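You operate a simulated robot arm through the tools that you are given. There is no shell and no other tool. Be economical: measure what you need, move in short steps, check, and stop when the job is done.

You are at the controls of a simulated robot arm. One attempt, no reset.

Task
Fetch the teal box from the top of the side table and set it on top of the carton on the open shelf under the bench with drawers. Open the wooden door of the bin counter, fetch the roll of white paper from the bin behind the wooden door and set it on the card holder on the tool ledge, then shut the door. Put the roll of green tape on the green sign. Turn the right black dial to 5. Take the yellow jar and leave it on top of the red toe piece. Fetch the blue jar and stand it on the yellow slip. Stack the small carton that says "203" from the top of the long table on top of the small carton that says "290". The order is free. Set down upright: roll of white paper, yellow jar, blue jar.

It is judged by the outcome, as a careful person would: the job done as asked, and still so three seconds after it is handed in. It fails if anything else is knocked over, pushed out of place, dropped, spilled or broken.

Robot
A 6-joint arm with a two-finger gripper on a trunk, on a base that drives. Base frame: it is fixed to the floor where the robot stands at the start and does not move with it; the origin is under the middle of the robot, x ahead of it, y to its left, z up; the surface under the hand at the start is at about z = 820. Readings come in mm, degrees, newtons and seconds.
With the tool pointing down near the work surface it reaches from about 380 to 860 mm from the robot's upright axis, wherever it stands. Its first joint turns from -166.0 to 166.0 degrees. Places, roughly: blue jar [-3750, -3500, 750]; card holder [-1000, -3500, 1000]; carton [1750, 2750, 500]; green sign [2000, -1500, 750]; red toe piece [-4500, -1500, 750]; right black dial [-2400, -3600, 1300]; roll of green tape (7x7x4 cm) [-1900, -3700, 900]; roll of white paper (6x6x6 cm) [-200, -1800, 400]; small carton [-4250, -2500, 1000]; wooden door of the bin counter [-500, -1900, 500]; yellow jar [-3750, -3500, 750]; yellow slip [-1500, -3500, 750]. Payload 2.45 kg.
The tool frame sits at the grasp point between the pads (the TCP): z along the fingers, y along the line on which they close. The tips reach 20 mm beyond it. Largest opening 140 mm; the body of the gripper starts 168 mm behind the TCP.
Orientation is that of the tool frame in the base frame, as a unit quaternion [x, y, z, w]. With the fingers straight down and closing along the base's y, the tool's x points along the base's -x, its y along +y and its z along -z.

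Tools
- The arm moves only by the tool servo_tool. Its argument "steps" is a list of rows, each a list of 7 numbers: the shift along the tool's x, y, z in mm, then the turn, a rotation vector about the tool's x, y, z in degrees, then the gripper command, from -1 (fully open) to 1 (shut), values between in proportion. In form: [[x, y, z, ax, ay, az, fingers], ...]. A call has 1 to 10 rows; each row is the pose to reach, as a shift and turn from the pose commanded when the call began, along the tool's axes at that moment. A row lasts 0.2 s, in which the tool goes at most 50 mm and 8.6 degrees; a call with a longer step from one row to the next is refused whole, and so is a gripper value outside its range. Where a pose cannot be reached the arm comes as near as it can. A force on the tool above 40 N (or 10 N above the force at the start of the call, whichever is more), or a blocked arm, ends the call early, and 0.2 s more pass. Each finger travels about 45 mm/s and halts on what it meets, pressing with about 27 N; the grip force reading is that of the motor and also rises with nothing between the fingers. The clock runs only during rows and for 0.2 s after the last one: add rows that repeat a pose to give the fingers time. The reply holds the time, the measured pose of the TCP, the force on the tool along the base axes, the opening and the grip force, in the units named above and with some noise, with the torque about the TCP (base axes, N m) and any sound that the robot's microphone picked up, and new pictures: "views" is both (left out), scene, wrist or none.
- Cameras (640 x 400 px; columns grow to the right, rows downward): "scene" is now at [70.3, 122.8, 1832.4]; the picture's right is [-0.27, -0.96, 0.00], its down [-0.85, 0.24, -0.47] and it looks along [0.45, -0.13, -0.88] (base axes); focal length 294 px, centre (320, 200). "wrist" rides on the gripper at [78, 11, -209] in the tool frame; the picture's right is [-0.14, 0.99, 0.00], its down [-0.92, -0.13, -0.37] and it looks along [-0.37, -0.05, 0.93] (tool axes); focal length 280 px, centre (320, 200). There is no depth. A picture from a camera that has moved, and an enlarged one, comes with that camera's place and axes in the base frame and with its lens.
- lift_body(by): slides the trunk up (or, below 0, down) by that many mm; the arm and the scene camera ride with it, the base frame stays. It gives what a move gives, with no picture.
- base_move(legs): drives the robot by 1 to 6 legs, each [ahead, left, turn to the left] in mm, mm and degrees, along the robot's own axes; the way and the turn of a leg run together, so that a leg with both is an arc; at most 1500 mm and 180 degrees a leg. The arm and the cameras ride along, it lands a little off, and it stops where it bumps. It gives what a move gives, and a new picture of the scene camera.
- aim_head(pan, tilt): turns the head with the scene camera to pan (to the left, within 143 degrees either way) and tilt (down, from -29 to 69), counted from straight ahead of the robot. It gives what a move gives, and a new picture of the scene camera.
- zoom(camera, box): a new picture of the part [left, top, right, bottom] of that camera's present view, enlarged. It takes no simulated time.
- close_job(): hands the job in; it is judged then, once.

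Work in short steps. Places have to be worked out from the pictures, the camera data and where the tool is seen: move nearer, look again, correct. Check each grasp and each placing, and mend what went wrong. You have 217 turns and 260 pictures in all, those below and enlarged ones among them. Open the gripper and draw the arm clear of the work before you hand the job in, unless the task says otherwise; then end with one line.

The tools are called by a JSON object that holds its "fn" and its "kwargs". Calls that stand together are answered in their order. servo_tool: Moves the arm, as the interface text tells. Its arguments: {"type":"object","properties":{"steps":{"type":"array","items":{"type":"array","items":{"type":"number"}}},"views":{"type":"string","enum":["both","scene","wrist","none"]}},"required":["steps"]} The other tools are called the same way: lift_body (by) slides the trunk up or down; base_move (legs) drives the base; aim_head (pan, tilt) turns the head that bears the scene camera; zoom (camera, box) takes an enlarged picture of a part of a camera's view; close_job () hands the job in.

At the start:

```text
time_s: 0.0
tool_pos: [560.6, 98.9, 1130.4]
ee_rot: [-0.001, 1.0, 0.0, -0.001]
wrist_force: [0.5, -0.2, -0.1]
ft_torque: [-0.02, 0.0, -0.02]
gripper_width: 140.2
grip_force: 0.0
trunk travel left (down, up): [-100.0, 130.0]
robot x, y, heading: [0.4, -1.4, -0.2]
head pan, tilt: [-15.9, 61.8]
```

scene: 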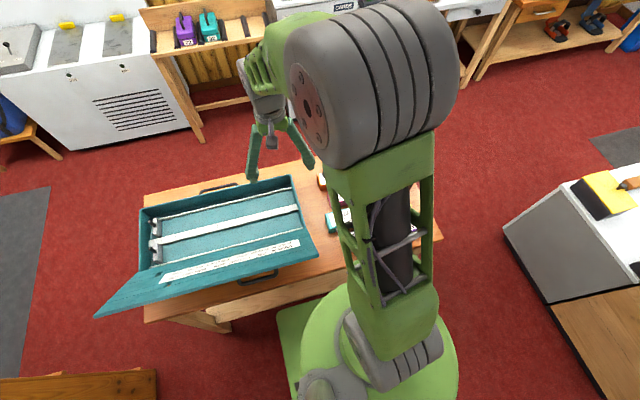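
wrist: 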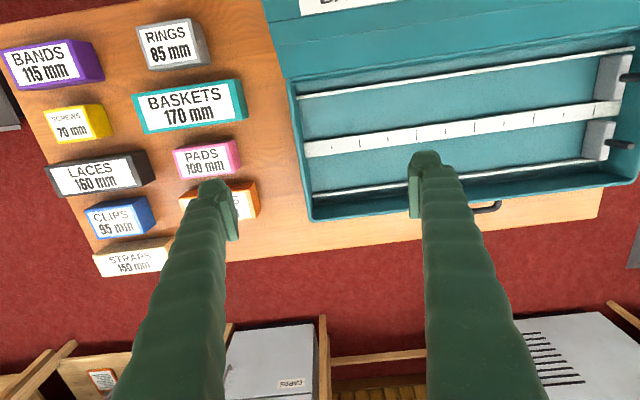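

I'll survey the surroundings first with the head.

{"fn": "aim_head", "kwargs": {"pan": 50, "tilt": 25}}

{"fn": "aim_head", "kwargs": {"pan": -30, "tilt": 25}}

{"fn": "aim_head", "kwargs": {"pan": -110, "tilt": 25}}

{"fn": "aim_head", "kwargs": {"pan": 130, "tilt": 25}}

```text
time_s: 1.4
tool_pos: [559.5, 98.9, 1130.4]
ee_rot: [-0.001, 1.0, 0.0, -0.001]
wrist_force: [-0.4, 0.0, -0.6]
ft_torque: [0.01, 0.0, 0.0]
gripper_width: 139.6
grip_force: 0.1
trunk travel left (down, up): [-100.0, 130.0]
robot x, y, heading: [0.7, -0.6, -0.2]
head pan, tilt: [50.0, 25.0]
camera scene: at [67.5, 210.9, 1884.5], right [0.77, -0.64, 0.0], down [-0.27, -0.32, -0.91], along [0.58, 0.69, -0.42], focal length 294 px, centre (320, 200)
```

scene: 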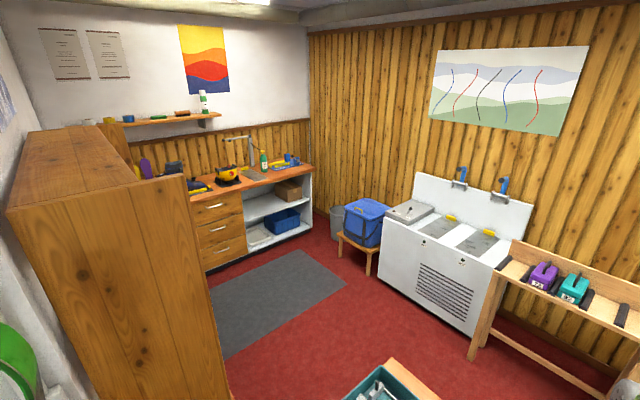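

```text
time_s: 2.9
tool_pos: [554.3, 87.9, 1135.6]
ee_rot: [0.0, 1.0, 0.005, 0.003]
wrist_force: [0.2, 0.0, 0.6]
ft_torque: [-0.01, 0.02, 0.01]
gripper_width: 140.1
grip_force: 0.0
trunk travel left (down, up): [-100.0, 130.0]
robot x, y, heading: [1.0, -1.5, 0.1]
head pan, tilt: [-30.0, 25.0]
camera scene: at [84.2, 86.9, 1889.1], right [-0.36, -0.93, -0.01], down [-0.36, 0.15, -0.92], along [0.86, -0.33, -0.39], focal length 294 px, centre (320, 200)
```

scene: 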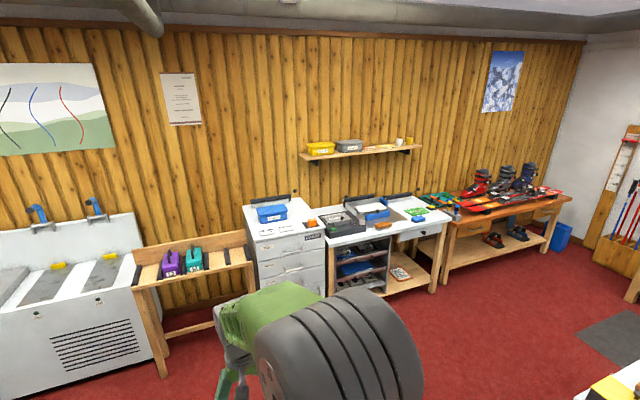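

```text
time_s: 4.4
tool_pos: [553.6, 86.7, 1134.4]
ee_rot: [-0.001, 1.0, 0.005, 0.002]
wrist_force: [-0.2, 0.0, 0.2]
ft_torque: [-0.02, 0.0, 0.03]
gripper_width: 139.8
grip_force: 0.0
trunk travel left (down, up): [-100.0, 130.0]
robot x, y, heading: [1.1, 3.1, -0.1]
head pan, tilt: [-110.0, 25.0]
camera scene: at [85.0, 87.0, 1889.3], right [-0.36, -0.93, -0.01], down [-0.36, 0.15, -0.92], along [0.86, -0.33, -0.39], focal length 294 px, centre (320, 200)
```

scene: 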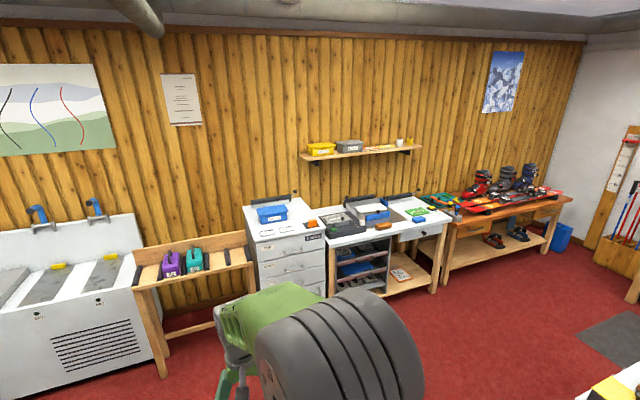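

```text
time_s: 7.8
tool_pos: [560.9, 99.3, 1131.6]
ee_rot: [0.0, 1.0, 0.0, 0.0]
wrist_force: [0.1, 0.2, 0.3]
ft_torque: [0.03, 0.01, -0.06]
gripper_width: 139.9
grip_force: 0.0
trunk travel left (down, up): [-100.0, 130.0]
robot x, y, heading: [0.6, -1.3, 0.0]
head pan, tilt: [130.0, 25.0]
camera scene: at [-51.0, 211.0, 1884.5], right [0.77, 0.64, 0.0], down [0.27, -0.32, -0.91], along [-0.58, 0.69, -0.42], focal length 294 px, centre (320, 200)
```

scene: 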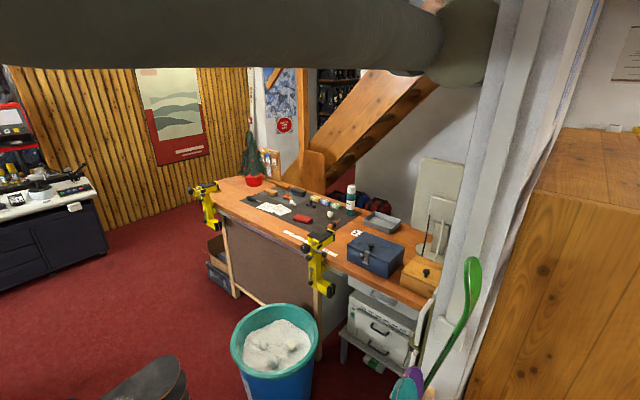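

The head can't pan right past the arm. The table in front holds labelled boxes; let me look at it enlarged.

{"fn": "zoom", "kwargs": {"camera": "wrist", "box": [0, 0, 320, 200]}}

{"fn": "aim_head", "kwargs": {"pan": 40, "tilt": 60}}

```text
2.00 times, centred on (160, 100) of wrist
camera zoom: at [482.4, 110.6, 1339.6], right [0.14, 0.99, 0.0], down [0.92, -0.13, 0.37], along [0.37, -0.05, -0.93], focal length 561 px, centre (640, 400)
```

zoom: 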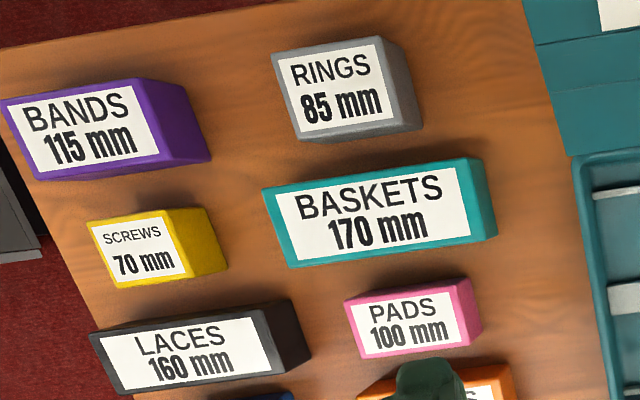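

```text
time_s: 9.5
tool_pos: [559.9, 96.7, 1131.3]
ee_rot: [0.0, 1.0, 0.001, 0.001]
wrist_force: [-0.2, 0.2, 0.1]
ft_torque: [0.01, -0.01, 0.04]
gripper_width: 140.1
grip_force: 0.1
trunk travel left (down, up): [-100.0, 130.0]
robot x, y, heading: [-1.6, -2.4, 0.2]
head pan, tilt: [40.0, 60.0]
camera scene: at [58.4, 182.0, 1836.9], right [0.65, -0.76, 0.0], down [-0.64, -0.55, -0.53], along [0.4, 0.34, -0.85], focal length 294 px, centre (320, 200)
```

scene: 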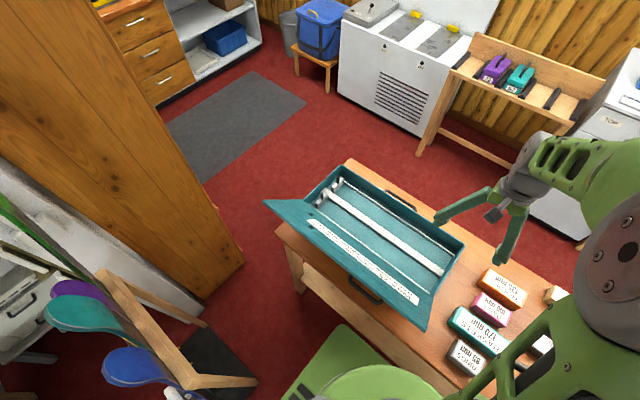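

BASKETS looks like the teal box. Now a closer look at the target shelf with the carton.

{"fn": "aim_head", "kwargs": {"pan": 58, "tilt": 30}}

{"fn": "zoom", "kwargs": {"camera": "scene", "box": [220, 100, 420, 225]}}

```text
time_s: 10.4
tool_pos: [559.0, 99.4, 1131.6]
ee_rot: [0.0, 1.0, 0.001, 0.0]
wrist_force: [-0.3, -0.2, -0.5]
ft_torque: [-0.05, 0.0, -0.01]
gripper_width: 140.4
grip_force: 0.0
trunk travel left (down, up): [-100.0, 130.0]
robot x, y, heading: [0.5, -0.0, 0.1]
head pan, tilt: [58.0, 30.0]
camera scene: at [56.3, 217.1, 1876.5], right [0.85, -0.53, 0.0], down [-0.27, -0.42, -0.87], along [0.46, 0.73, -0.5], focal length 294 px, centre (320, 200)
```

scene: 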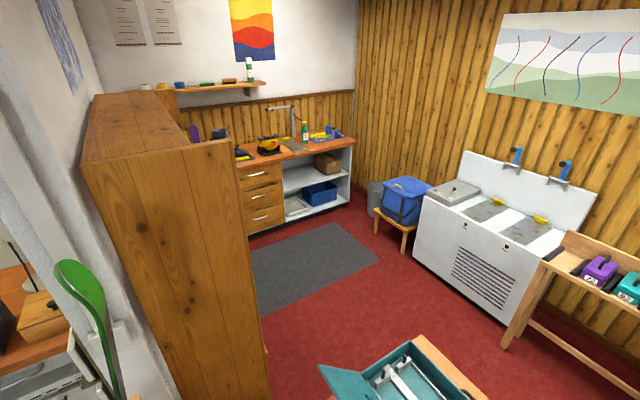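

```text
3.20 times, centred on (320, 162) of scene
camera zoom: at [56.3, 217.1, 1876.5], right [0.85, -0.53, 0.0], down [-0.27, -0.42, -0.87], along [0.46, 0.73, -0.5], focal length 940 px, centre (320, 320)
```

zoom: 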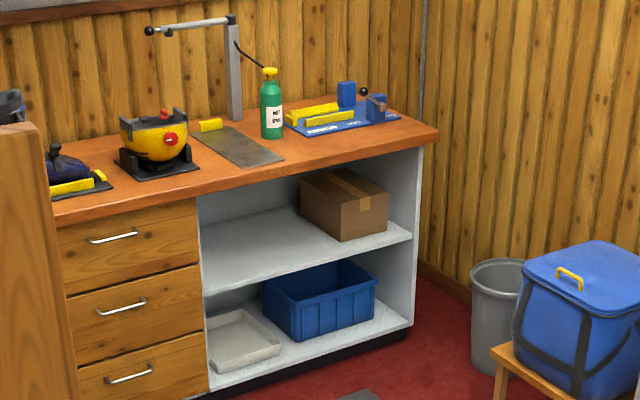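

The carton sits on the upper shelf with a modest gap above, so I want an inclined grasp along the box's long axis. First I rotate the hand 90° so fingers close along base x.

{"fn": "servo_tool", "kwargs": {"steps": [[6, -4, 5, 0, 0, -8.5, -1], [12, -8, 10, 0, 0, -17, -1], [18, -12, 15, 0, 0, -25.5, -1], [24, -16, 20, 0, 0, -34, -1], [30, -20, 25, 0, 0, -42.5, -1], [36, -24, 30, 0, 0, -51, -1], [42, -28, 35, 0, 0, -59.5, -1], [48, -32, 40, 0, 0, -68, -1], [54, -36, 45, 0, 0, -76.5, -1], [60, -40, 50, 0, 0, -85, -1]], "views": "wrist"}}

```text
time_s: 12.6
tool_pos: [499.1, 58.3, 1080.3]
ee_rot: [-0.677, 0.736, -0.001, 0.0]
wrist_force: [-0.7, -0.2, 0.1]
ft_torque: [-0.01, 0.02, 0.02]
gripper_width: 140.0
grip_force: 0.1
trunk travel left (down, up): [-100.0, 130.0]
robot x, y, heading: [-0.1, -0.7, 0.1]
head pan, tilt: [58.0, 30.0]
camera wrist: at [483.0, -17.4, 1289.6], right [-0.98, 0.22, 0.0], down [0.21, 0.91, 0.37], along [0.08, 0.36, -0.93], focal length 280 px, centre (320, 200)
```

wrist: 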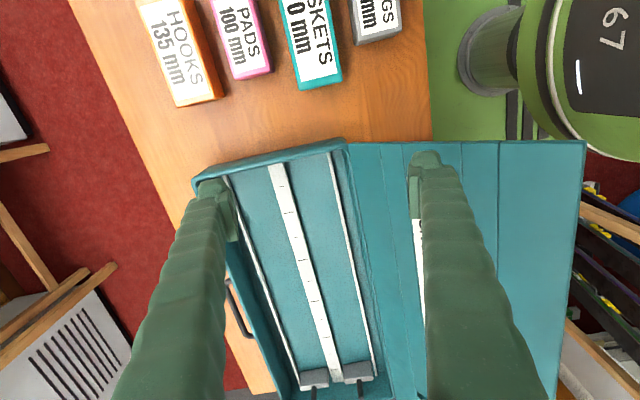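

The case wall is ~80 mm beyond the box's end and low. I tilt 45° and hover behind the box's +y end.

{"fn": "servo_tool", "kwargs": {"steps": [[5, 2.5, 21, 0.33, 7.5, -0.8, -1], [10, 5, 42, 0.66, 15, -1.6, -1], [15, 7.5, 63, 1, 22.5, -2.4, -1], [20, 10, 84, 1.3, 30, -3.2, -1], [25, 12.5, 105, 1.65, 37.5, -4, -1], [29, 14.5, 126, 1.97, 45, -4.74, -1]], "views": "wrist"}}

{"fn": "aim_head", "kwargs": {"pan": 30, "tilt": 62}}

```text
time_s: 14.0
tool_pos: [485.8, 29.1, 956.0]
ee_rot: [0.653, -0.651, 0.274, 0.272]
wrist_force: [9.1, -14.9, 27.2]
ft_torque: [1.0, 2.53, 0.93]
gripper_width: 136.9
grip_force: 0.1
trunk travel left (down, up): [-100.0, 130.0]
robot x, y, heading: [-0.5, -1.4, -0.0]
head pan, tilt: [58.0, 30.0]
camera wrist: at [474.3, 122.9, 1158.5], right [-0.99, 0.09, -0.1], down [0.13, 0.91, -0.4], along [0.05, -0.4, -0.91], focal length 280 px, centre (320, 200)
```

wrist: 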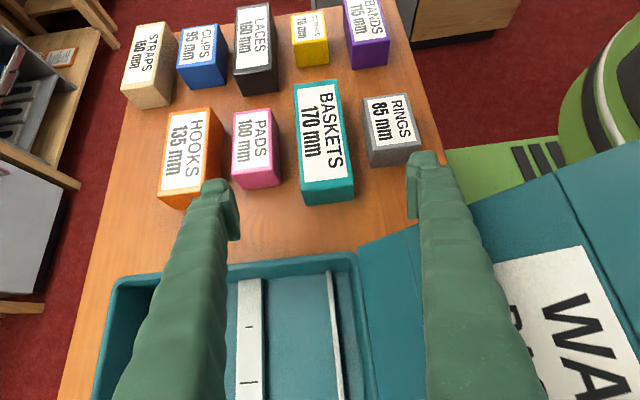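

```text
time_s: 15.0
tool_pos: [483.5, 29.2, 955.2]
ee_rot: [-0.654, 0.654, -0.27, -0.269]
wrist_force: [11.4, -19.1, 22.9]
ft_torque: [0.91, 2.03, 1.28]
gripper_width: 134.3
grip_force: 0.0
trunk travel left (down, up): [-100.0, 130.0]
robot x, y, heading: [-2.7, -1.0, 0.1]
head pan, tilt: [30.0, 62.0]
camera scene: at [63.7, 168.4, 1834.9], right [0.51, -0.86, 0.0], down [-0.75, -0.44, -0.5], along [0.43, 0.26, -0.87], focal length 294 px, centre (320, 200)
```

scene: 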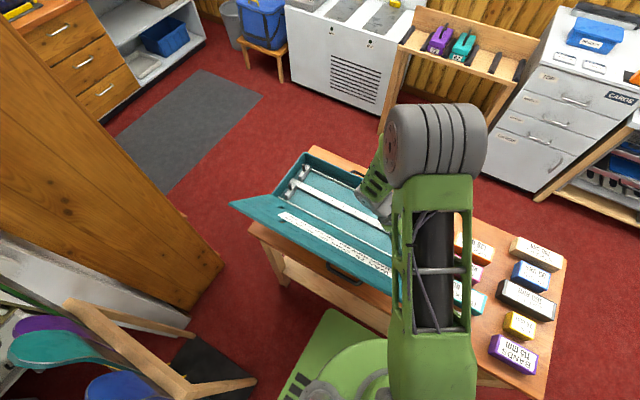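

Contact force of ~30 N: the −x finger probably touches the raised case lid. I back off upward right away.

{"fn": "servo_tool", "kwargs": {"steps": [[14, 0, -14, 0, 0, 0, -1], [42, 0, -42, 0, 0, 0, -1], [57, 0, -57, 0, 0, 0, -1]], "views": "both"}}

```text
time_s: 15.8
tool_pos: [482.8, 29.4, 1036.7]
ee_rot: [0.655, -0.653, 0.27, 0.268]
wrist_force: [0.5, -0.9, 0.7]
ft_torque: [0.01, -0.01, -0.03]
gripper_width: 140.0
grip_force: 0.1
trunk travel left (down, up): [-100.0, 130.0]
robot x, y, heading: [-3.7, -0.8, -0.1]
head pan, tilt: [30.0, 62.0]
camera scene: at [64.3, 168.5, 1834.9], right [0.5, -0.86, 0.0], down [-0.75, -0.43, -0.5], along [0.43, 0.25, -0.86], focal length 294 px, centre (320, 200)
camera wrist: at [471.8, 122.1, 1239.5], right [-0.99, 0.1, -0.1], down [0.13, 0.91, -0.39], along [0.05, -0.4, -0.92], focal length 280 px, centre (320, 200)
```

scene: 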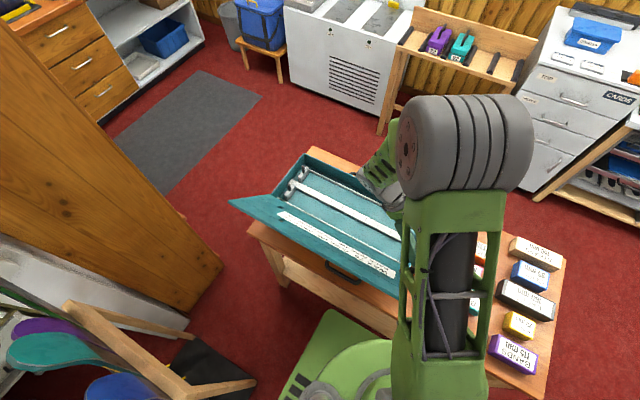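
wrist: 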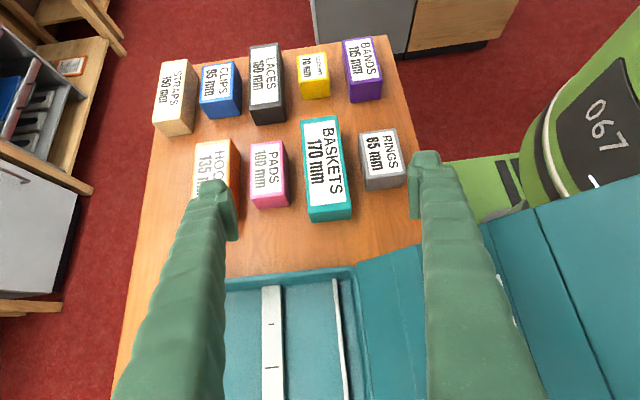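

Clear now and nothing displaced. The +y side is obstructed by the lid, so I'll swing the tilted hand around to approach from the −y end instead.

{"fn": "servo_tool", "kwargs": {"steps": [[6, -11, 3, 6, 0, -6, -1], [11, -22, 6, 12, 0, -12, -1], [17, -33, 8, 18, 0, -18, -1], [22, -44, 11, 24, 0, -24, -1], [28, -55, 14, 30, 0, -30, -1], [34, -66, 17, 36, 0, -36, -1], [39, -77, 20, 42, 0, -42, -1], [45, -88, 22, 48, 0, -48, -1], [50, -99, 25, 54, 0, -54, -1], [56, -110, 28, 60, 0, -60, -1]], "views": "none"}}

```text
time_s: 18.0
tool_pos: [598.8, -5.2, 1064.9]
ee_rot: [0.924, -0.047, 0.379, 0.03]
wrist_force: [-0.8, 1.0, 0.5]
ft_torque: [-0.02, 0.01, -0.03]
gripper_width: 140.0
grip_force: 0.0
out of reach, approached as far as the arm can: row 8, 9, 10
trunk travel left (down, up): [-100.0, 130.0]
robot x, y, heading: [0.9, 2.1, -0.1]
head pan, tilt: [30.0, 62.0]
```

Halfway round. I continue the swing toward −y.

{"fn": "servo_tool", "kwargs": {"steps": [[-3, 16, -3, 6, 0.2, -6, -1], [-7, 31, -6, 12, 0.3, -12, -1], [-10, 47, -8, 18, 0.5, -18, -1], [-13, 62, -11, 24, 0.7, -24, -1], [-17, 78, -14, 30, 0.8, -30, -1], [-20, 94, -17, 36, 1, -36, -1], [-23, 109, -20, 42, 1.2, -42, -1], [-26, 125, -22, 48, 1.4, -48, -1], [-30, 140, -25, 54, 1.5, -54, -1], [-33, 156, -28, 60, 1.7, -60, -1]], "views": "wrist"}}

```text
time_s: 20.2
tool_pos: [542.2, -158.7, 1059.3]
ee_rot: [0.703, 0.593, 0.307, -0.246]
wrist_force: [0.3, 0.1, -0.4]
ft_torque: [-0.01, 0.03, 0.02]
gripper_width: 140.0
grip_force: 0.0
out of reach, approached as far as the arm can: row 1, 2, 3, 4, 5
trunk travel left (down, up): [-100.0, 130.0]
robot x, y, heading: [0.6, -2.1, 0.1]
head pan, tilt: [30.0, 62.0]
camera wrist: at [532.1, -254.0, 1259.8], right [0.96, -0.27, -0.08], down [-0.28, -0.87, -0.41], along [0.04, 0.42, -0.91], focal length 280 px, centre (320, 200)
```

wrist: 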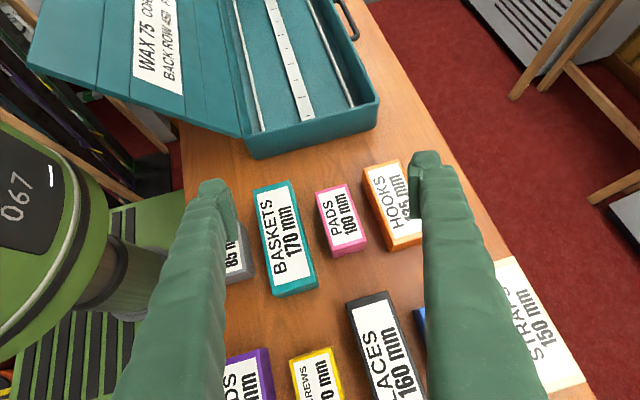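

I finish the yaw and hover just off the −y end with fingers at ~82 mm.

{"fn": "servo_tool", "kwargs": {"steps": [[-29, -11, 10, 1.6, 0, -1.55, -0.17], [-58, -21, 19, 3.2, 0.1, -3.1, -0.17], [-87, -32, 29, 4.9, 0.1, -4.65, -0.17], [-116, -42, 38, 6.5, 0.2, -6.2, -0.17], [-145, -53, 48, 8.1, 0.2, -7.75, -0.17], [-145, -53, 48, 8.1, 0.2, -7.75, -0.17]], "views": "wrist"}}

```text
time_s: 21.6
tool_pos: [482.3, -212.8, 921.1]
ee_rot: [0.642, 0.658, 0.282, -0.275]
wrist_force: [-0.5, 0.4, 0.5]
ft_torque: [0.0, -0.02, -0.02]
gripper_width: 81.5
grip_force: 0.0
trunk travel left (down, up): [-100.0, 130.0]
robot x, y, heading: [-1.3, 1.1, 0.1]
head pan, tilt: [30.0, 62.0]
camera wrist: at [491.2, -309.1, 1120.8], right [0.99, -0.08, -0.08], down [-0.11, -0.9, -0.41], along [-0.04, 0.42, -0.91], focal length 280 px, centre (320, 200)
```

wrist: 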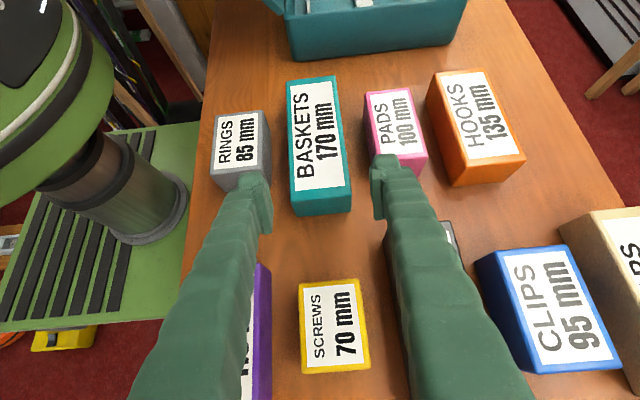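

Aligned: box centre x≈481, fingers straddle it. I advance along the tool axis.

{"fn": "servo_tool", "kwargs": {"steps": [[-2, -1, 25, 0, 0, 0, -0.17], [-4, -1, 50, 0, 0, 0, -0.17], [-5, -1, 65, 0, 0, 0, -0.17]], "views": "wrist"}}

```text
time_s: 22.4
tool_pos: [480.3, -169.8, 871.1]
ee_rot: [0.642, 0.658, 0.282, -0.274]
wrist_force: [-0.7, 0.4, -0.2]
ft_torque: [-0.03, -0.02, -0.04]
gripper_width: 82.1
grip_force: 0.1
trunk travel left (down, up): [-100.0, 130.0]
robot x, y, heading: [0.1, 0.6, 0.2]
head pan, tilt: [30.0, 62.0]
camera wrist: at [489.7, -265.8, 1072.9], right [0.99, -0.08, -0.08], down [-0.11, -0.9, -0.41], along [-0.04, 0.42, -0.91], focal length 280 px, centre (320, 200)
```

wrist: 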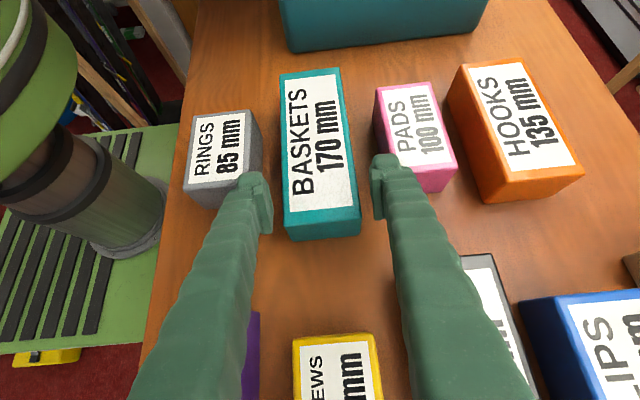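

Gaps are tight (RINGS ~x 423, box 447–510). I narrow to 76 mm and complete the approach.

{"fn": "servo_tool", "kwargs": {"steps": [[0, 0, 0, 0, 0, 0, -0.086], [-1, -1, 15, 0, 0, 0, -0.086], [-2, -1, 29, 0, 0, 0, -0.086], [-2, -1, 29, 0, 0, 0, -0.086]], "views": "wrist"}}

```text
time_s: 23.4
tool_pos: [479.1, -149.9, 849.5]
ee_rot: [0.643, 0.658, 0.282, -0.274]
wrist_force: [0.2, -0.7, -0.7]
ft_torque: [-0.02, -0.05, -0.01]
gripper_width: 75.9
grip_force: 0.1
trunk travel left (down, up): [-100.0, 130.0]
robot x, y, heading: [-0.9, 3.6, 0.1]
head pan, tilt: [30.0, 62.0]
camera wrist: at [488.3, -246.2, 1051.3], right [0.99, -0.08, -0.08], down [-0.11, -0.9, -0.41], along [-0.04, 0.42, -0.91], focal length 280 px, centre (320, 200)
```

wrist: 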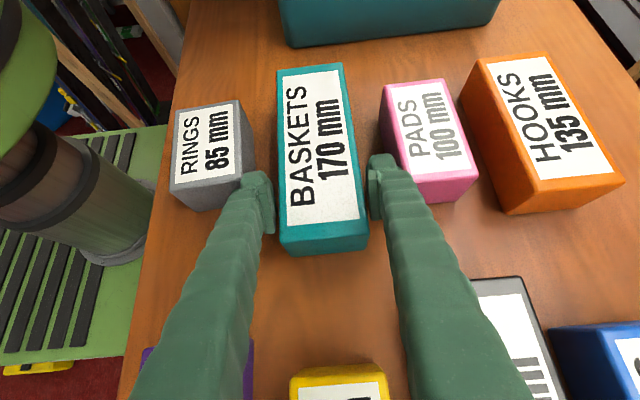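

Fingers straddle the box with no contact. Closing.

{"fn": "servo_tool", "kwargs": {"steps": [[0, 0, 0, 0, 0, 0, 0.3], [0, 0, 0, 0, 0, 0, 0.3], [0, 0, 0, 0, 0, 0, 0.3]], "views": "none"}}

{"fn": "servo_tool", "kwargs": {"steps": [[20, 0, -20, 0, 0, 0, 0.3], [50, 0, -50, 0, 0, 0, 0.3], [80, 0, -80, 0, 0, 0, 0.3], [110, 0, -110, 0, 0, 0, 0.3]], "views": "wrist"}}

```text
time_s: 24.2
tool_pos: [479.7, -150.5, 849.9]
ee_rot: [0.642, 0.658, 0.282, -0.275]
wrist_force: [0.4, 0.4, 1.2]
ft_torque: [-0.02, 0.1, -0.07]
gripper_width: 67.3
grip_force: 26.7
trunk travel left (down, up): [-100.0, 130.0]
robot x, y, heading: [-4.5, 0.6, 0.0]
head pan, tilt: [30.0, 62.0]
```

```text
time_s: 25.2
tool_pos: [474.1, -152.9, 1005.9]
ee_rot: [0.642, 0.658, 0.282, -0.275]
wrist_force: [-0.2, -0.1, -2.4]
ft_torque: [-0.06, 0.0, 0.02]
gripper_width: 67.6
grip_force: 26.9
trunk travel left (down, up): [-100.0, 130.0]
robot x, y, heading: [1.9, -0.0, 0.1]
head pan, tilt: [30.0, 62.0]
camera wrist: at [482.9, -249.1, 1207.1], right [0.99, -0.08, -0.08], down [-0.11, -0.9, -0.41], along [-0.04, 0.42, -0.91], focal length 280 px, centre (320, 200)
```

wrist: 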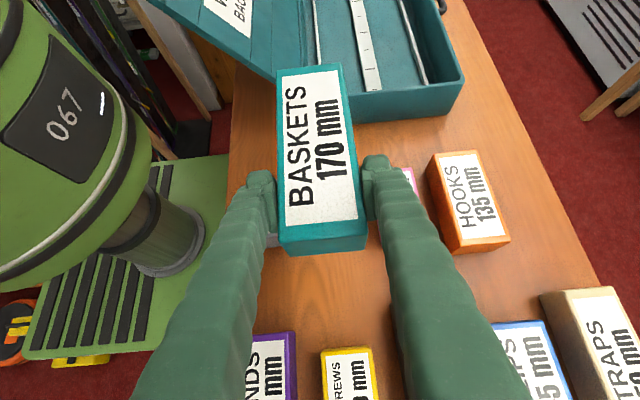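

Box held (67 mm, 27 N). I raise the arm well above the table and turn the head right to plan the route.

{"fn": "servo_tool", "kwargs": {"steps": [[30, 0, -28, 0, 0, 0, 0.3], [60, 0, -55, 0, 0, 0, 0.3], [90, 0, -83, 0, 0, 0, 0.3], [120, 0, -110, 0, 0, 0, 0.3], [145, 0, -138, 0, 0, 0, 0.3]], "views": "none"}}

{"fn": "aim_head", "kwargs": {"pan": -70, "tilt": 35}}

```text
time_s: 26.4
tool_pos: [473.5, -151.7, 1207.8]
ee_rot: [0.642, 0.658, 0.282, -0.275]
wrist_force: [-0.7, -0.5, -2.3]
ft_torque: [-0.12, -0.04, 0.02]
gripper_width: 67.4
grip_force: 26.8
trunk travel left (down, up): [-100.0, 130.0]
robot x, y, heading: [0.2, 1.1, -0.4]
head pan, tilt: [30.0, 62.0]
```

```text
time_s: 28.1
tool_pos: [466.4, -154.9, 1208.8]
ee_rot: [0.64, 0.659, 0.285, -0.274]
wrist_force: [-0.7, 0.5, -1.8]
ft_torque: [-0.05, 0.03, 0.0]
gripper_width: 67.6
grip_force: 26.9
trunk travel left (down, up): [-100.0, 130.0]
robot x, y, heading: [1.5, -0.9, -0.3]
head pan, tilt: [-70.0, 35.0]
camera scene: at [30.1, 47.3, 1865.8], right [-0.93, -0.38, -0.01], down [-0.22, 0.56, -0.79], along [0.3, -0.73, -0.61], focal length 294 px, centre (320, 200)
```

scene: 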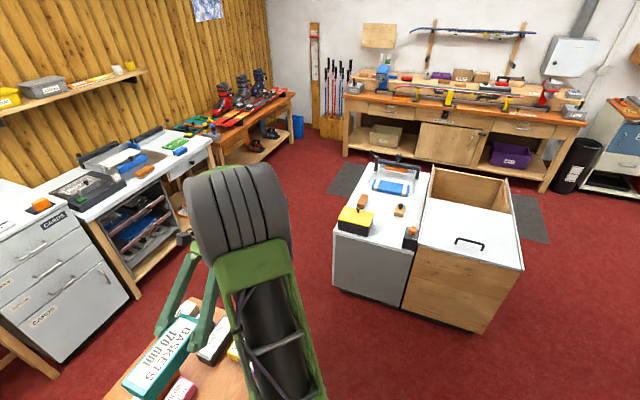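

The route is clear: strafe right past the table end, go ahead along the aisle (x≈1200), then strafe left to the bench. I drive the first part.

{"fn": "base_move", "kwargs": {"legs": [[0, -820, 0], [1200, 0, 0]]}}

{"fn": "aim_head", "kwargs": {"pan": 70, "tilt": 35}}

```text
time_s: 41.4
tool_pos: [1693.3, -949.2, 1205.9]
ee_rot: [0.641, 0.66, 0.28, -0.274]
wrist_force: [0.0, -0.7, -2.0]
ft_torque: [-0.11, -0.01, 0.0]
gripper_width: 67.3
grip_force: 27.2
trunk travel left (down, up): [-100.0, 130.0]
robot x, y, heading: [1220.8, -806.8, 0.2]
head pan, tilt: [-70.0, 35.0]
camera scene: at [1258.2, -746.0, 1868.7], right [-0.94, -0.35, 0.0], down [-0.2, 0.54, -0.82], along [0.28, -0.77, -0.57], focal length 294 px, centre (320, 200)
```

scene: 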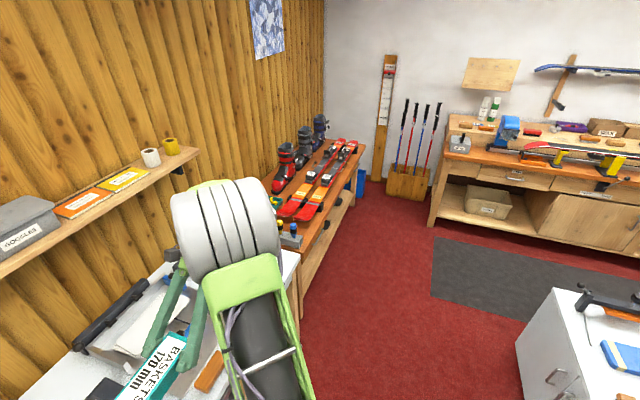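

```text
time_s: 43.7
tool_pos: [1692.4, -949.1, 1205.8]
ee_rot: [0.641, 0.66, 0.28, -0.274]
wrist_force: [0.4, -0.2, -1.8]
ft_torque: [-0.1, -0.01, 0.01]
gripper_width: 67.3
grip_force: 27.0
trunk travel left (down, up): [-100.0, 130.0]
robot x, y, heading: [1216.6, -804.8, 0.2]
head pan, tilt: [70.0, 35.0]
camera scene: at [1257.1, -580.5, 1868.8], right [0.94, -0.34, 0.0], down [-0.19, -0.54, -0.82], along [0.28, 0.77, -0.57], focal length 294 px, centre (320, 200)
```

scene: 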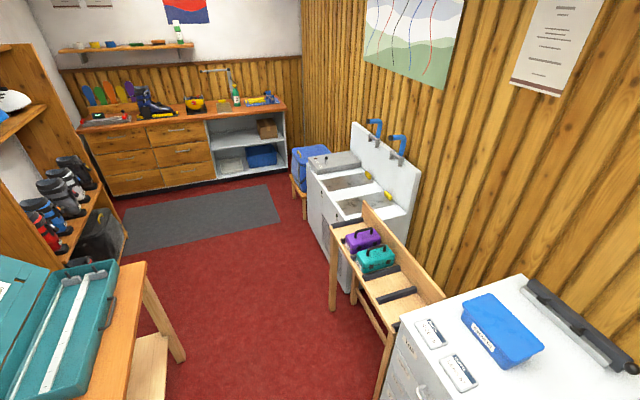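

Path along the aisle is clear. Strafing left toward the bench.

{"fn": "base_move", "kwargs": {"legs": [[0, 1450, 0], [0, 1350, 0]]}}

{"fn": "aim_head", "kwargs": {"pan": 62, "tilt": 50}}

```text
time_s: 68.5
tool_pos: [1668.5, 1888.8, 1205.9]
ee_rot: [0.639, 0.662, 0.279, -0.274]
wrist_force: [-0.1, 0.1, -1.4]
ft_torque: [-0.09, 0.0, 0.02]
gripper_width: 67.4
grip_force: 26.8
trunk travel left (down, up): [-100.0, 130.0]
robot x, y, heading: [1197.4, 2033.6, 0.6]
head pan, tilt: [70.0, 35.0]
camera scene: at [1231.0, 2256.5, 1868.7], right [0.94, -0.33, 0.0], down [-0.19, -0.54, -0.82], along [0.27, 0.77, -0.57], focal length 294 px, centre (320, 200)
```

scene: 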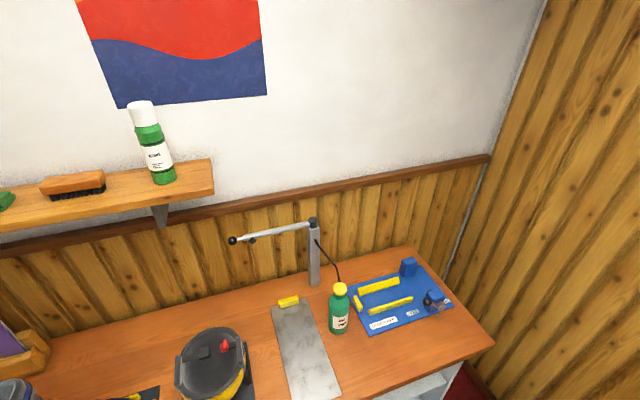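

```text
time_s: 69.3
tool_pos: [1669.0, 1889.9, 1205.6]
ee_rot: [0.64, 0.661, 0.28, -0.275]
wrist_force: [-0.3, -1.0, -2.3]
ft_torque: [-0.06, -0.01, -0.02]
gripper_width: 67.4
grip_force: 26.8
trunk travel left (down, up): [-100.0, 130.0]
robot x, y, heading: [1197.6, 2032.2, 0.8]
head pan, tilt: [62.0, 50.0]
camera scene: at [1237.1, 2241.7, 1847.1], right [0.89, -0.46, 0.0], down [-0.35, -0.68, -0.64], along [0.3, 0.57, -0.77], focal length 294 px, centre (320, 200)
```

scene: 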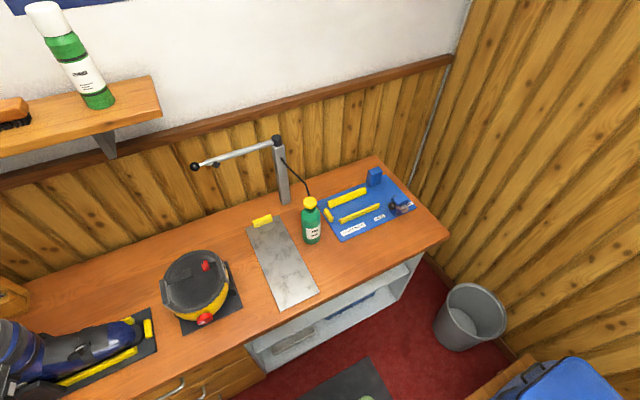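

Too close to see under the bench top. I back off 650 mm and zoom for good measurements.

{"fn": "base_move", "kwargs": {"legs": [[100, -650, 0]]}}

{"fn": "aim_head", "kwargs": {"pan": 72, "tilt": 38}}

{"fn": "zoom", "kwargs": {"camera": "scene", "box": [240, 120, 480, 270]}}

```text
time_s: 75.4
tool_pos: [1770.8, 1233.1, 1207.0]
ee_rot: [0.644, 0.658, 0.281, -0.273]
wrist_force: [-0.4, -0.2, -2.3]
ft_torque: [-0.05, -0.03, 0.01]
gripper_width: 67.2
grip_force: 27.1
trunk travel left (down, up): [-100.0, 130.0]
robot x, y, heading: [1301.6, 1382.8, -0.2]
head pan, tilt: [62.0, 50.0]
camera scene: at [1343.2, 1589.8, 1847.0], right [0.88, -0.47, 0.0], down [-0.36, -0.68, -0.64], along [0.3, 0.57, -0.77], focal length 294 px, centre (320, 200)
```

scene: 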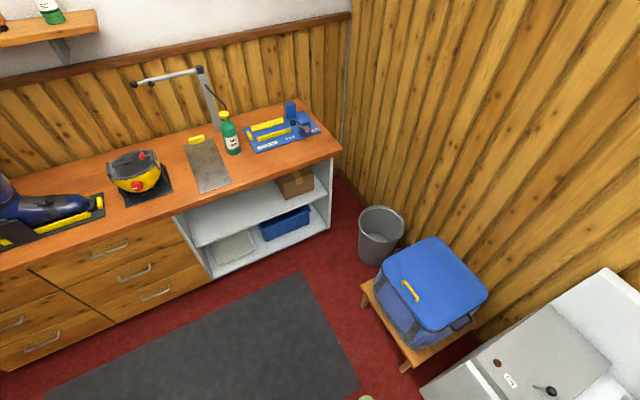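

```text
time_s: 76.2
tool_pos: [1770.1, 1233.0, 1206.9]
ee_rot: [0.643, 0.658, 0.281, -0.273]
wrist_force: [0.8, 0.8, -1.5]
ft_torque: [-0.09, 0.02, -0.03]
gripper_width: 67.4
grip_force: 26.9
trunk travel left (down, up): [-100.0, 130.0]
robot x, y, heading: [1297.5, 1382.5, -0.1]
head pan, tilt: [72.0, 38.0]
camera scene: at [1333.7, 1604.1, 1864.1], right [0.95, -0.31, 0.0], down [-0.19, -0.59, -0.79], along [0.24, 0.75, -0.62], focal length 294 px, centre (320, 200)
```

scene: 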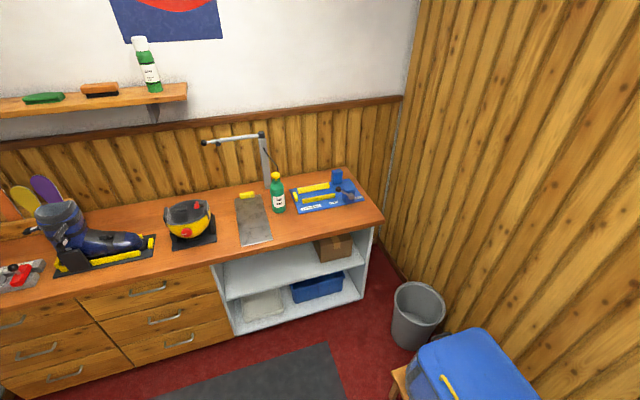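

```text
2.67 times, centred on (360, 195) of scene
camera zoom: at [1333.7, 1604.1, 1864.1], right [0.95, -0.31, 0.0], down [-0.19, -0.59, -0.79], along [0.24, 0.75, -0.62], focal length 783 px, centre (213, 213)
```

zoom: 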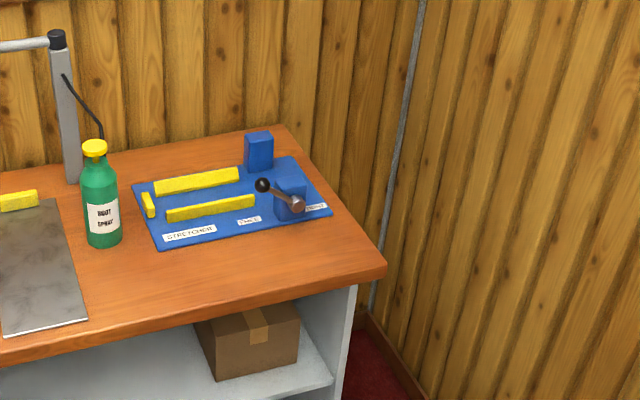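

Triangulating the views: carton top z≈610, front y≈2703, x 1695–1893; bench edge y≈2600, top z≈811, underside ≈780. I'll re-grip at a flatter tilt on the free strip of bench top. First swing the arm to the left.

{"fn": "servo_tool", "kwargs": {"steps": [[28, 0, 29, 0, 0, 0, 0.3], [56, 0, 58, 0, 0, 0, 0.3], [83, 0, 87, 0, 0, 0, 0.3], [110, 0, 116, 0, 0, 0, 0.3], [138, 0, 145, 0, 0, 0, 0.3], [166, 0, 174, 0, 0, 0, 0.3], [193, 0, 203, 0, 0, 0, 0.3], [221, 0, 232, 0, 0, 0, 0.3], [248, 0, 261, 0, 0, 0, 0.3], [276, 0, 290, 0, 0, 0, 0.3]], "views": "none"}}

{"fn": "servo_tool", "kwargs": {"steps": [[13, -20, 36, 0, 0, 0, 0.3], [27, -40, 71, 0, 0, 0, 0.3], [40, -60, 107, 0, 0, 0, 0.3], [53, -80, 143, 0, 0, 0, 0.3], [66, -100, 178, 0, 0, 0, 0.3], [80, -120, 214, 0, 0, 0, 0.3], [93, -140, 250, 0, 0, 0, 0.3], [106, -160, 286, 0, 0, 0, 0.3], [120, -180, 321, 0, 0, 0, 0.3], [133, -200, 357, 0, 0, 0, 0.3]], "views": "none"}}

```text
time_s: 78.4
tool_pos: [1763.1, 1633.4, 1207.4]
ee_rot: [0.643, 0.658, 0.281, -0.273]
wrist_force: [-0.3, 0.5, -2.5]
ft_torque: [-0.11, -0.03, 0.03]
gripper_width: 67.5
grip_force: 26.6
trunk travel left (down, up): [-100.0, 130.0]
robot x, y, heading: [1302.1, 1383.7, 0.1]
head pan, tilt: [72.0, 38.0]
```

```text
time_s: 80.6
tool_pos: [1562.7, 1980.3, 1048.7]
ee_rot: [0.643, 0.659, 0.28, -0.272]
wrist_force: [-0.2, -0.2, -0.8]
ft_torque: [-0.1, 0.04, -0.01]
gripper_width: 67.1
grip_force: 26.6
trunk travel left (down, up): [-100.0, 130.0]
robot x, y, heading: [1298.9, 1383.3, -0.1]
head pan, tilt: [72.0, 38.0]
```

Arm swung fine. Driving to the working position in front of the bench.

{"fn": "base_move", "kwargs": {"legs": [[137, 560, 0]]}}

{"fn": "servo_tool", "kwargs": {"steps": [[0, 0, 0, 0, 0, 0, 0.3]], "views": "wrist"}}

```text
time_s: 85.9
tool_pos: [1701.9, 2532.6, 1049.8]
ee_rot: [0.645, 0.656, 0.282, -0.273]
wrist_force: [-0.4, 0.6, -3.1]
ft_torque: [-0.09, -0.03, -0.01]
gripper_width: 67.3
grip_force: 27.3
trunk travel left (down, up): [-100.0, 130.0]
robot x, y, heading: [1434.9, 1933.4, -0.2]
head pan, tilt: [72.0, 38.0]
camera scene: at [1470.8, 2158.3, 1864.1], right [0.95, -0.32, 0.0], down [-0.19, -0.58, -0.79], along [0.25, 0.75, -0.62], focal length 294 px, centre (320, 200)
```

scene: 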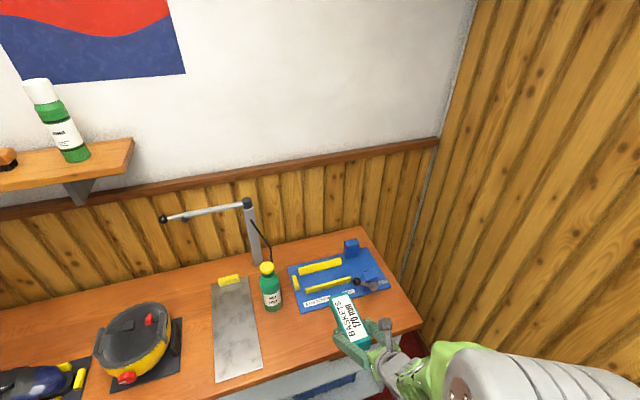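

```text
time_s: 86.3
tool_pos: [1702.8, 2532.1, 1049.0]
ee_rot: [0.645, 0.656, 0.281, -0.272]
wrist_force: [0.0, -0.1, -2.4]
ft_torque: [-0.08, -0.03, -0.04]
gripper_width: 67.3
grip_force: 26.7
trunk travel left (down, up): [-100.0, 130.0]
robot x, y, heading: [1435.7, 1936.4, -0.7]
head pan, tilt: [72.0, 38.0]
camera wrist: at [1710.8, 2436.3, 1250.3], right [0.99, -0.09, -0.08], down [-0.11, -0.91, -0.41], along [-0.04, 0.42, -0.91], focal length 280 px, centre (320, 200)
```

wrist: 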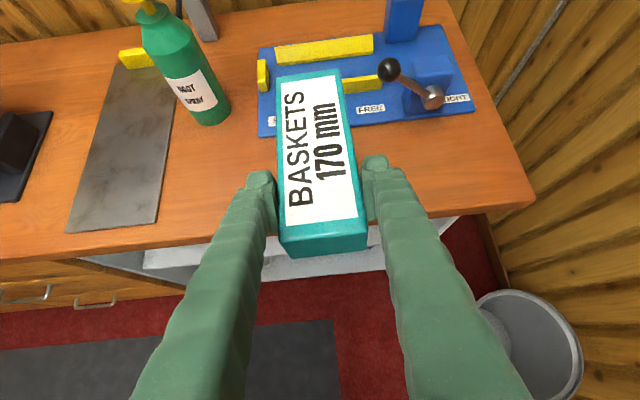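

Bench top matches (edge y≈2594). I move over it and lower in two stages.

{"fn": "servo_tool", "kwargs": {"steps": [[15, -2, 38, 0, 0, 0, 0.3], [30, -5, 77, 0, 0, 0, 0.3], [10, -5, 110, 0, 0, 0, 0.3], [-15, -5, 145, 0, 0, 0, 0.3], [-35, -5, 180, 0, 0, 0, 0.3]], "views": "none"}}

{"fn": "servo_tool", "kwargs": {"steps": [[-14, 0, 14, 0, 0, 0, 0.3], [-24, 0, 23, 0, 0, 0, 0.3], [-31, 0, 29, 0, 0, 0, 0.3], [-36, 0, 34, 0, 0, 0, 0.3]], "views": "wrist"}}

```text
time_s: 87.5
tool_pos: [1701.4, 2638.2, 899.2]
ee_rot: [0.645, 0.655, 0.283, -0.272]
wrist_force: [-0.7, 0.3, -2.1]
ft_torque: [-0.09, -0.01, 0.01]
gripper_width: 67.1
grip_force: 27.1
trunk travel left (down, up): [-100.0, 130.0]
robot x, y, heading: [1434.4, 1937.9, -0.4]
head pan, tilt: [72.0, 38.0]
```

```text
time_s: 88.2
tool_pos: [1704.0, 2644.4, 874.9]
ee_rot: [0.642, 0.654, 0.287, -0.279]
wrist_force: [0.9, -2.6, 15.8]
ft_torque: [-0.67, 0.46, 0.26]
gripper_width: 67.7
grip_force: 26.9
trunk travel left (down, up): [-100.0, 130.0]
robot x, y, heading: [1436.9, 1934.8, -0.6]
head pan, tilt: [72.0, 38.0]
stopped in row 3: the force on the tool passed its limit at 70 N (the readings are from after the stop); the commanded pose is now the measured one
camera wrist: at [1711.1, 2543.4, 1074.0], right [0.99, -0.08, -0.08], down [-0.11, -0.9, -0.43], along [-0.04, 0.43, -0.9], focal length 280 px, centre (320, 200)
```

wrist: 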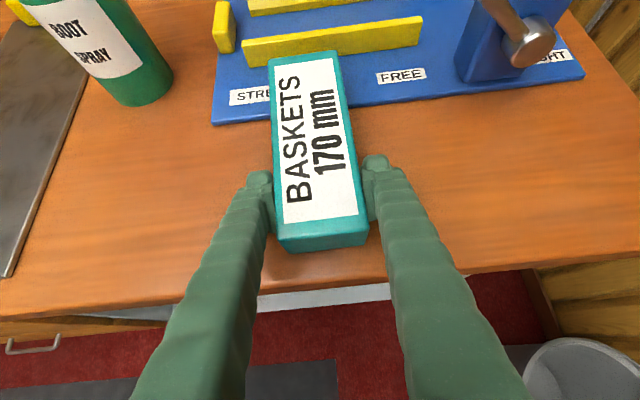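

Contact earlier than expected (z 875) — maybe the far end touched the blue board. I lift, shift back 40 mm and lower again gently.

{"fn": "servo_tool", "kwargs": {"steps": [[14, 0, -14, 0, 0, 0, 0.3], [0, 0, -28, 0, 0, 0, 0.3], [-14, 0, -42, 0, 0, 0, 0.3], [-17, 0, -39, 0, 0, 0, 0.3], [-20, 0, -36, 0, 0, 0, 0.3], [-23, 0, -33, 0, 0, 0, 0.3], [-26, 0, -30, 0, 0, 0, 0.3], [-29, 0, -27, 0, 0, 0, 0.3]], "views": "wrist"}}

{"fn": "zoom", "kwargs": {"camera": "scene", "box": [260, 220, 480, 400]}}

```text
time_s: 90.0
tool_pos: [1707.4, 2609.5, 875.5]
ee_rot: [0.645, 0.655, 0.277, -0.281]
wrist_force: [0.4, 0.0, -0.4]
ft_torque: [-0.15, -0.1, 0.0]
gripper_width: 67.3
grip_force: 27.1
out of reach, approached as far as the arm can: row 3, 4, 5, 6, 7, 8
trunk travel left (down, up): [-100.0, 130.0]
robot x, y, heading: [1434.5, 1937.4, -0.4]
head pan, tilt: [72.0, 38.0]
camera wrist: at [1721.3, 2512.7, 1074.6], right [0.99, -0.08, -0.1], down [-0.12, -0.9, -0.41], along [-0.06, 0.42, -0.9], focal length 280 px, centre (320, 200)
```

wrist: 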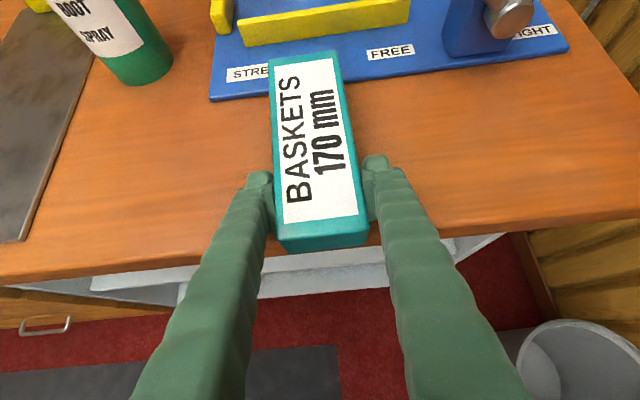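

```text
2.22 times, centred on (370, 310) of scene
camera zoom: at [1470.7, 2157.6, 1864.2], right [0.95, -0.32, 0.0], down [-0.19, -0.58, -0.79], along [0.25, 0.75, -0.62], focal length 653 px, centre (209, -44)
```

zoom: 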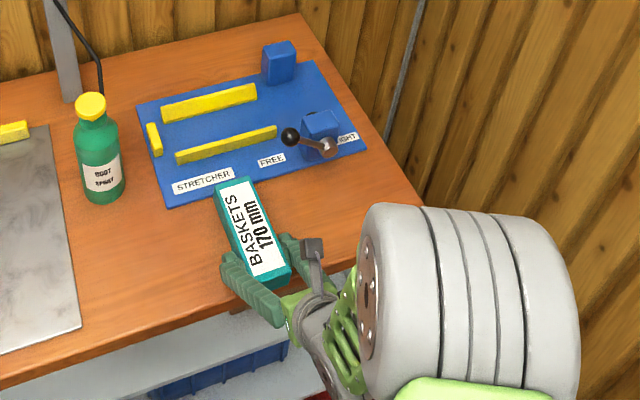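

The arm is at a close-in limit there. I raise a bit and back the base 150 mm to get better reach geometry.

{"fn": "servo_tool", "kwargs": {"steps": [[14, 0, -14, 0, 0, 0, 0.3], [36, 0, -34, 0, 0, 0, 0.3]], "views": "none"}}

{"fn": "base_move", "kwargs": {"legs": [[0, -150, 0]]}}

```text
time_s: 90.6
tool_pos: [1708.5, 2608.7, 923.2]
ee_rot: [0.643, 0.654, 0.285, -0.277]
wrist_force: [0.1, 0.1, -2.6]
ft_torque: [-0.07, -0.01, 0.0]
gripper_width: 67.0
grip_force: 26.7
trunk travel left (down, up): [-100.0, 130.0]
robot x, y, heading: [1432.0, 1940.2, -0.2]
head pan, tilt: [72.0, 38.0]
```

```text
time_s: 92.6
tool_pos: [1707.3, 2458.5, 923.0]
ee_rot: [0.644, 0.653, 0.285, -0.277]
wrist_force: [-0.4, -0.1, -1.5]
ft_torque: [-0.05, 0.02, 0.01]
gripper_width: 67.2
grip_force: 27.1
trunk travel left (down, up): [-100.0, 130.0]
robot x, y, heading: [1435.4, 1787.0, -0.6]
head pan, tilt: [72.0, 38.0]
camera scene: at [1469.6, 2007.1, 1864.2], right [0.95, -0.32, 0.0], down [-0.2, -0.58, -0.79], along [0.25, 0.75, -0.62], focal length 294 px, centre (320, 200)
```

scene: 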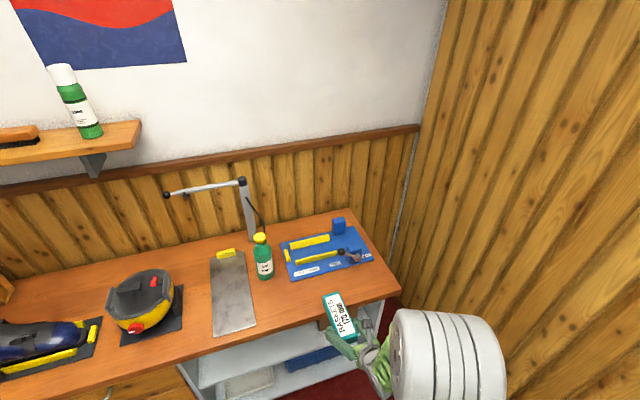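

Extend over the bench and lower slowly until contact.

{"fn": "servo_tool", "kwargs": {"steps": [[30, 0, 32, 0, 0, 0, 0.3], [60, 0, 63, 0, 0, 0, 0.3], [90, 0, 95, 0, 0, 0, 0.3], [121, 0, 127, 0, 0, 0, 0.3], [102, 0, 146, 0, 0, 0, 0.3]], "views": "none"}}

{"fn": "servo_tool", "kwargs": {"steps": [[-6, 0, 6, 0, 0, 0, 0.3], [-11, 0, 10, 0, 0, 0, 0.3], [-16, 0, 15, 0, 0, 0, 0.3], [-21, 0, 20, 0, 0, 0, 0.3], [-26, 0, 25, 0, 0, 0, 0.3], [-31, 0, 30, 0, 0, 0, 0.3], [-36, 0, 35, 0, 0, 0, 0.3]], "views": "wrist"}}

```text
time_s: 93.8
tool_pos: [1707.6, 2635.6, 894.4]
ee_rot: [0.644, 0.653, 0.285, -0.277]
wrist_force: [1.2, 0.5, -1.0]
ft_torque: [-0.12, -0.04, 0.0]
gripper_width: 67.2
grip_force: 26.7
trunk travel left (down, up): [-100.0, 130.0]
robot x, y, heading: [1430.0, 1785.7, -0.1]
head pan, tilt: [72.0, 38.0]
```

```text
time_s: 95.0
tool_pos: [1709.8, 2642.9, 874.9]
ee_rot: [0.641, 0.652, 0.291, -0.283]
wrist_force: [2.3, 4.4, 11.1]
ft_torque: [-0.43, 0.09, -0.02]
gripper_width: 67.3
grip_force: 27.1
trunk travel left (down, up): [-100.0, 130.0]
robot x, y, heading: [1436.6, 1785.5, -0.6]
head pan, tilt: [72.0, 38.0]
stopped in row 5: the force on the tool passed its limit at 45 N (the readings are from after the stop); the commanded pose is now the measured one
camera wrist: at [1717.8, 2540.4, 1072.9], right [0.99, -0.08, -0.08], down [-0.11, -0.89, -0.44], along [-0.04, 0.45, -0.89], focal length 280 px, centre (320, 200)
```

wrist: 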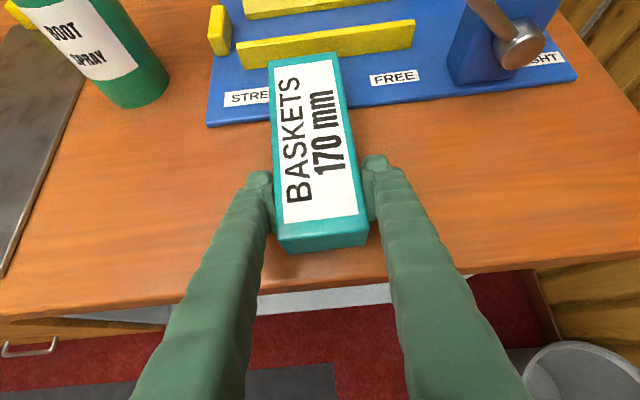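

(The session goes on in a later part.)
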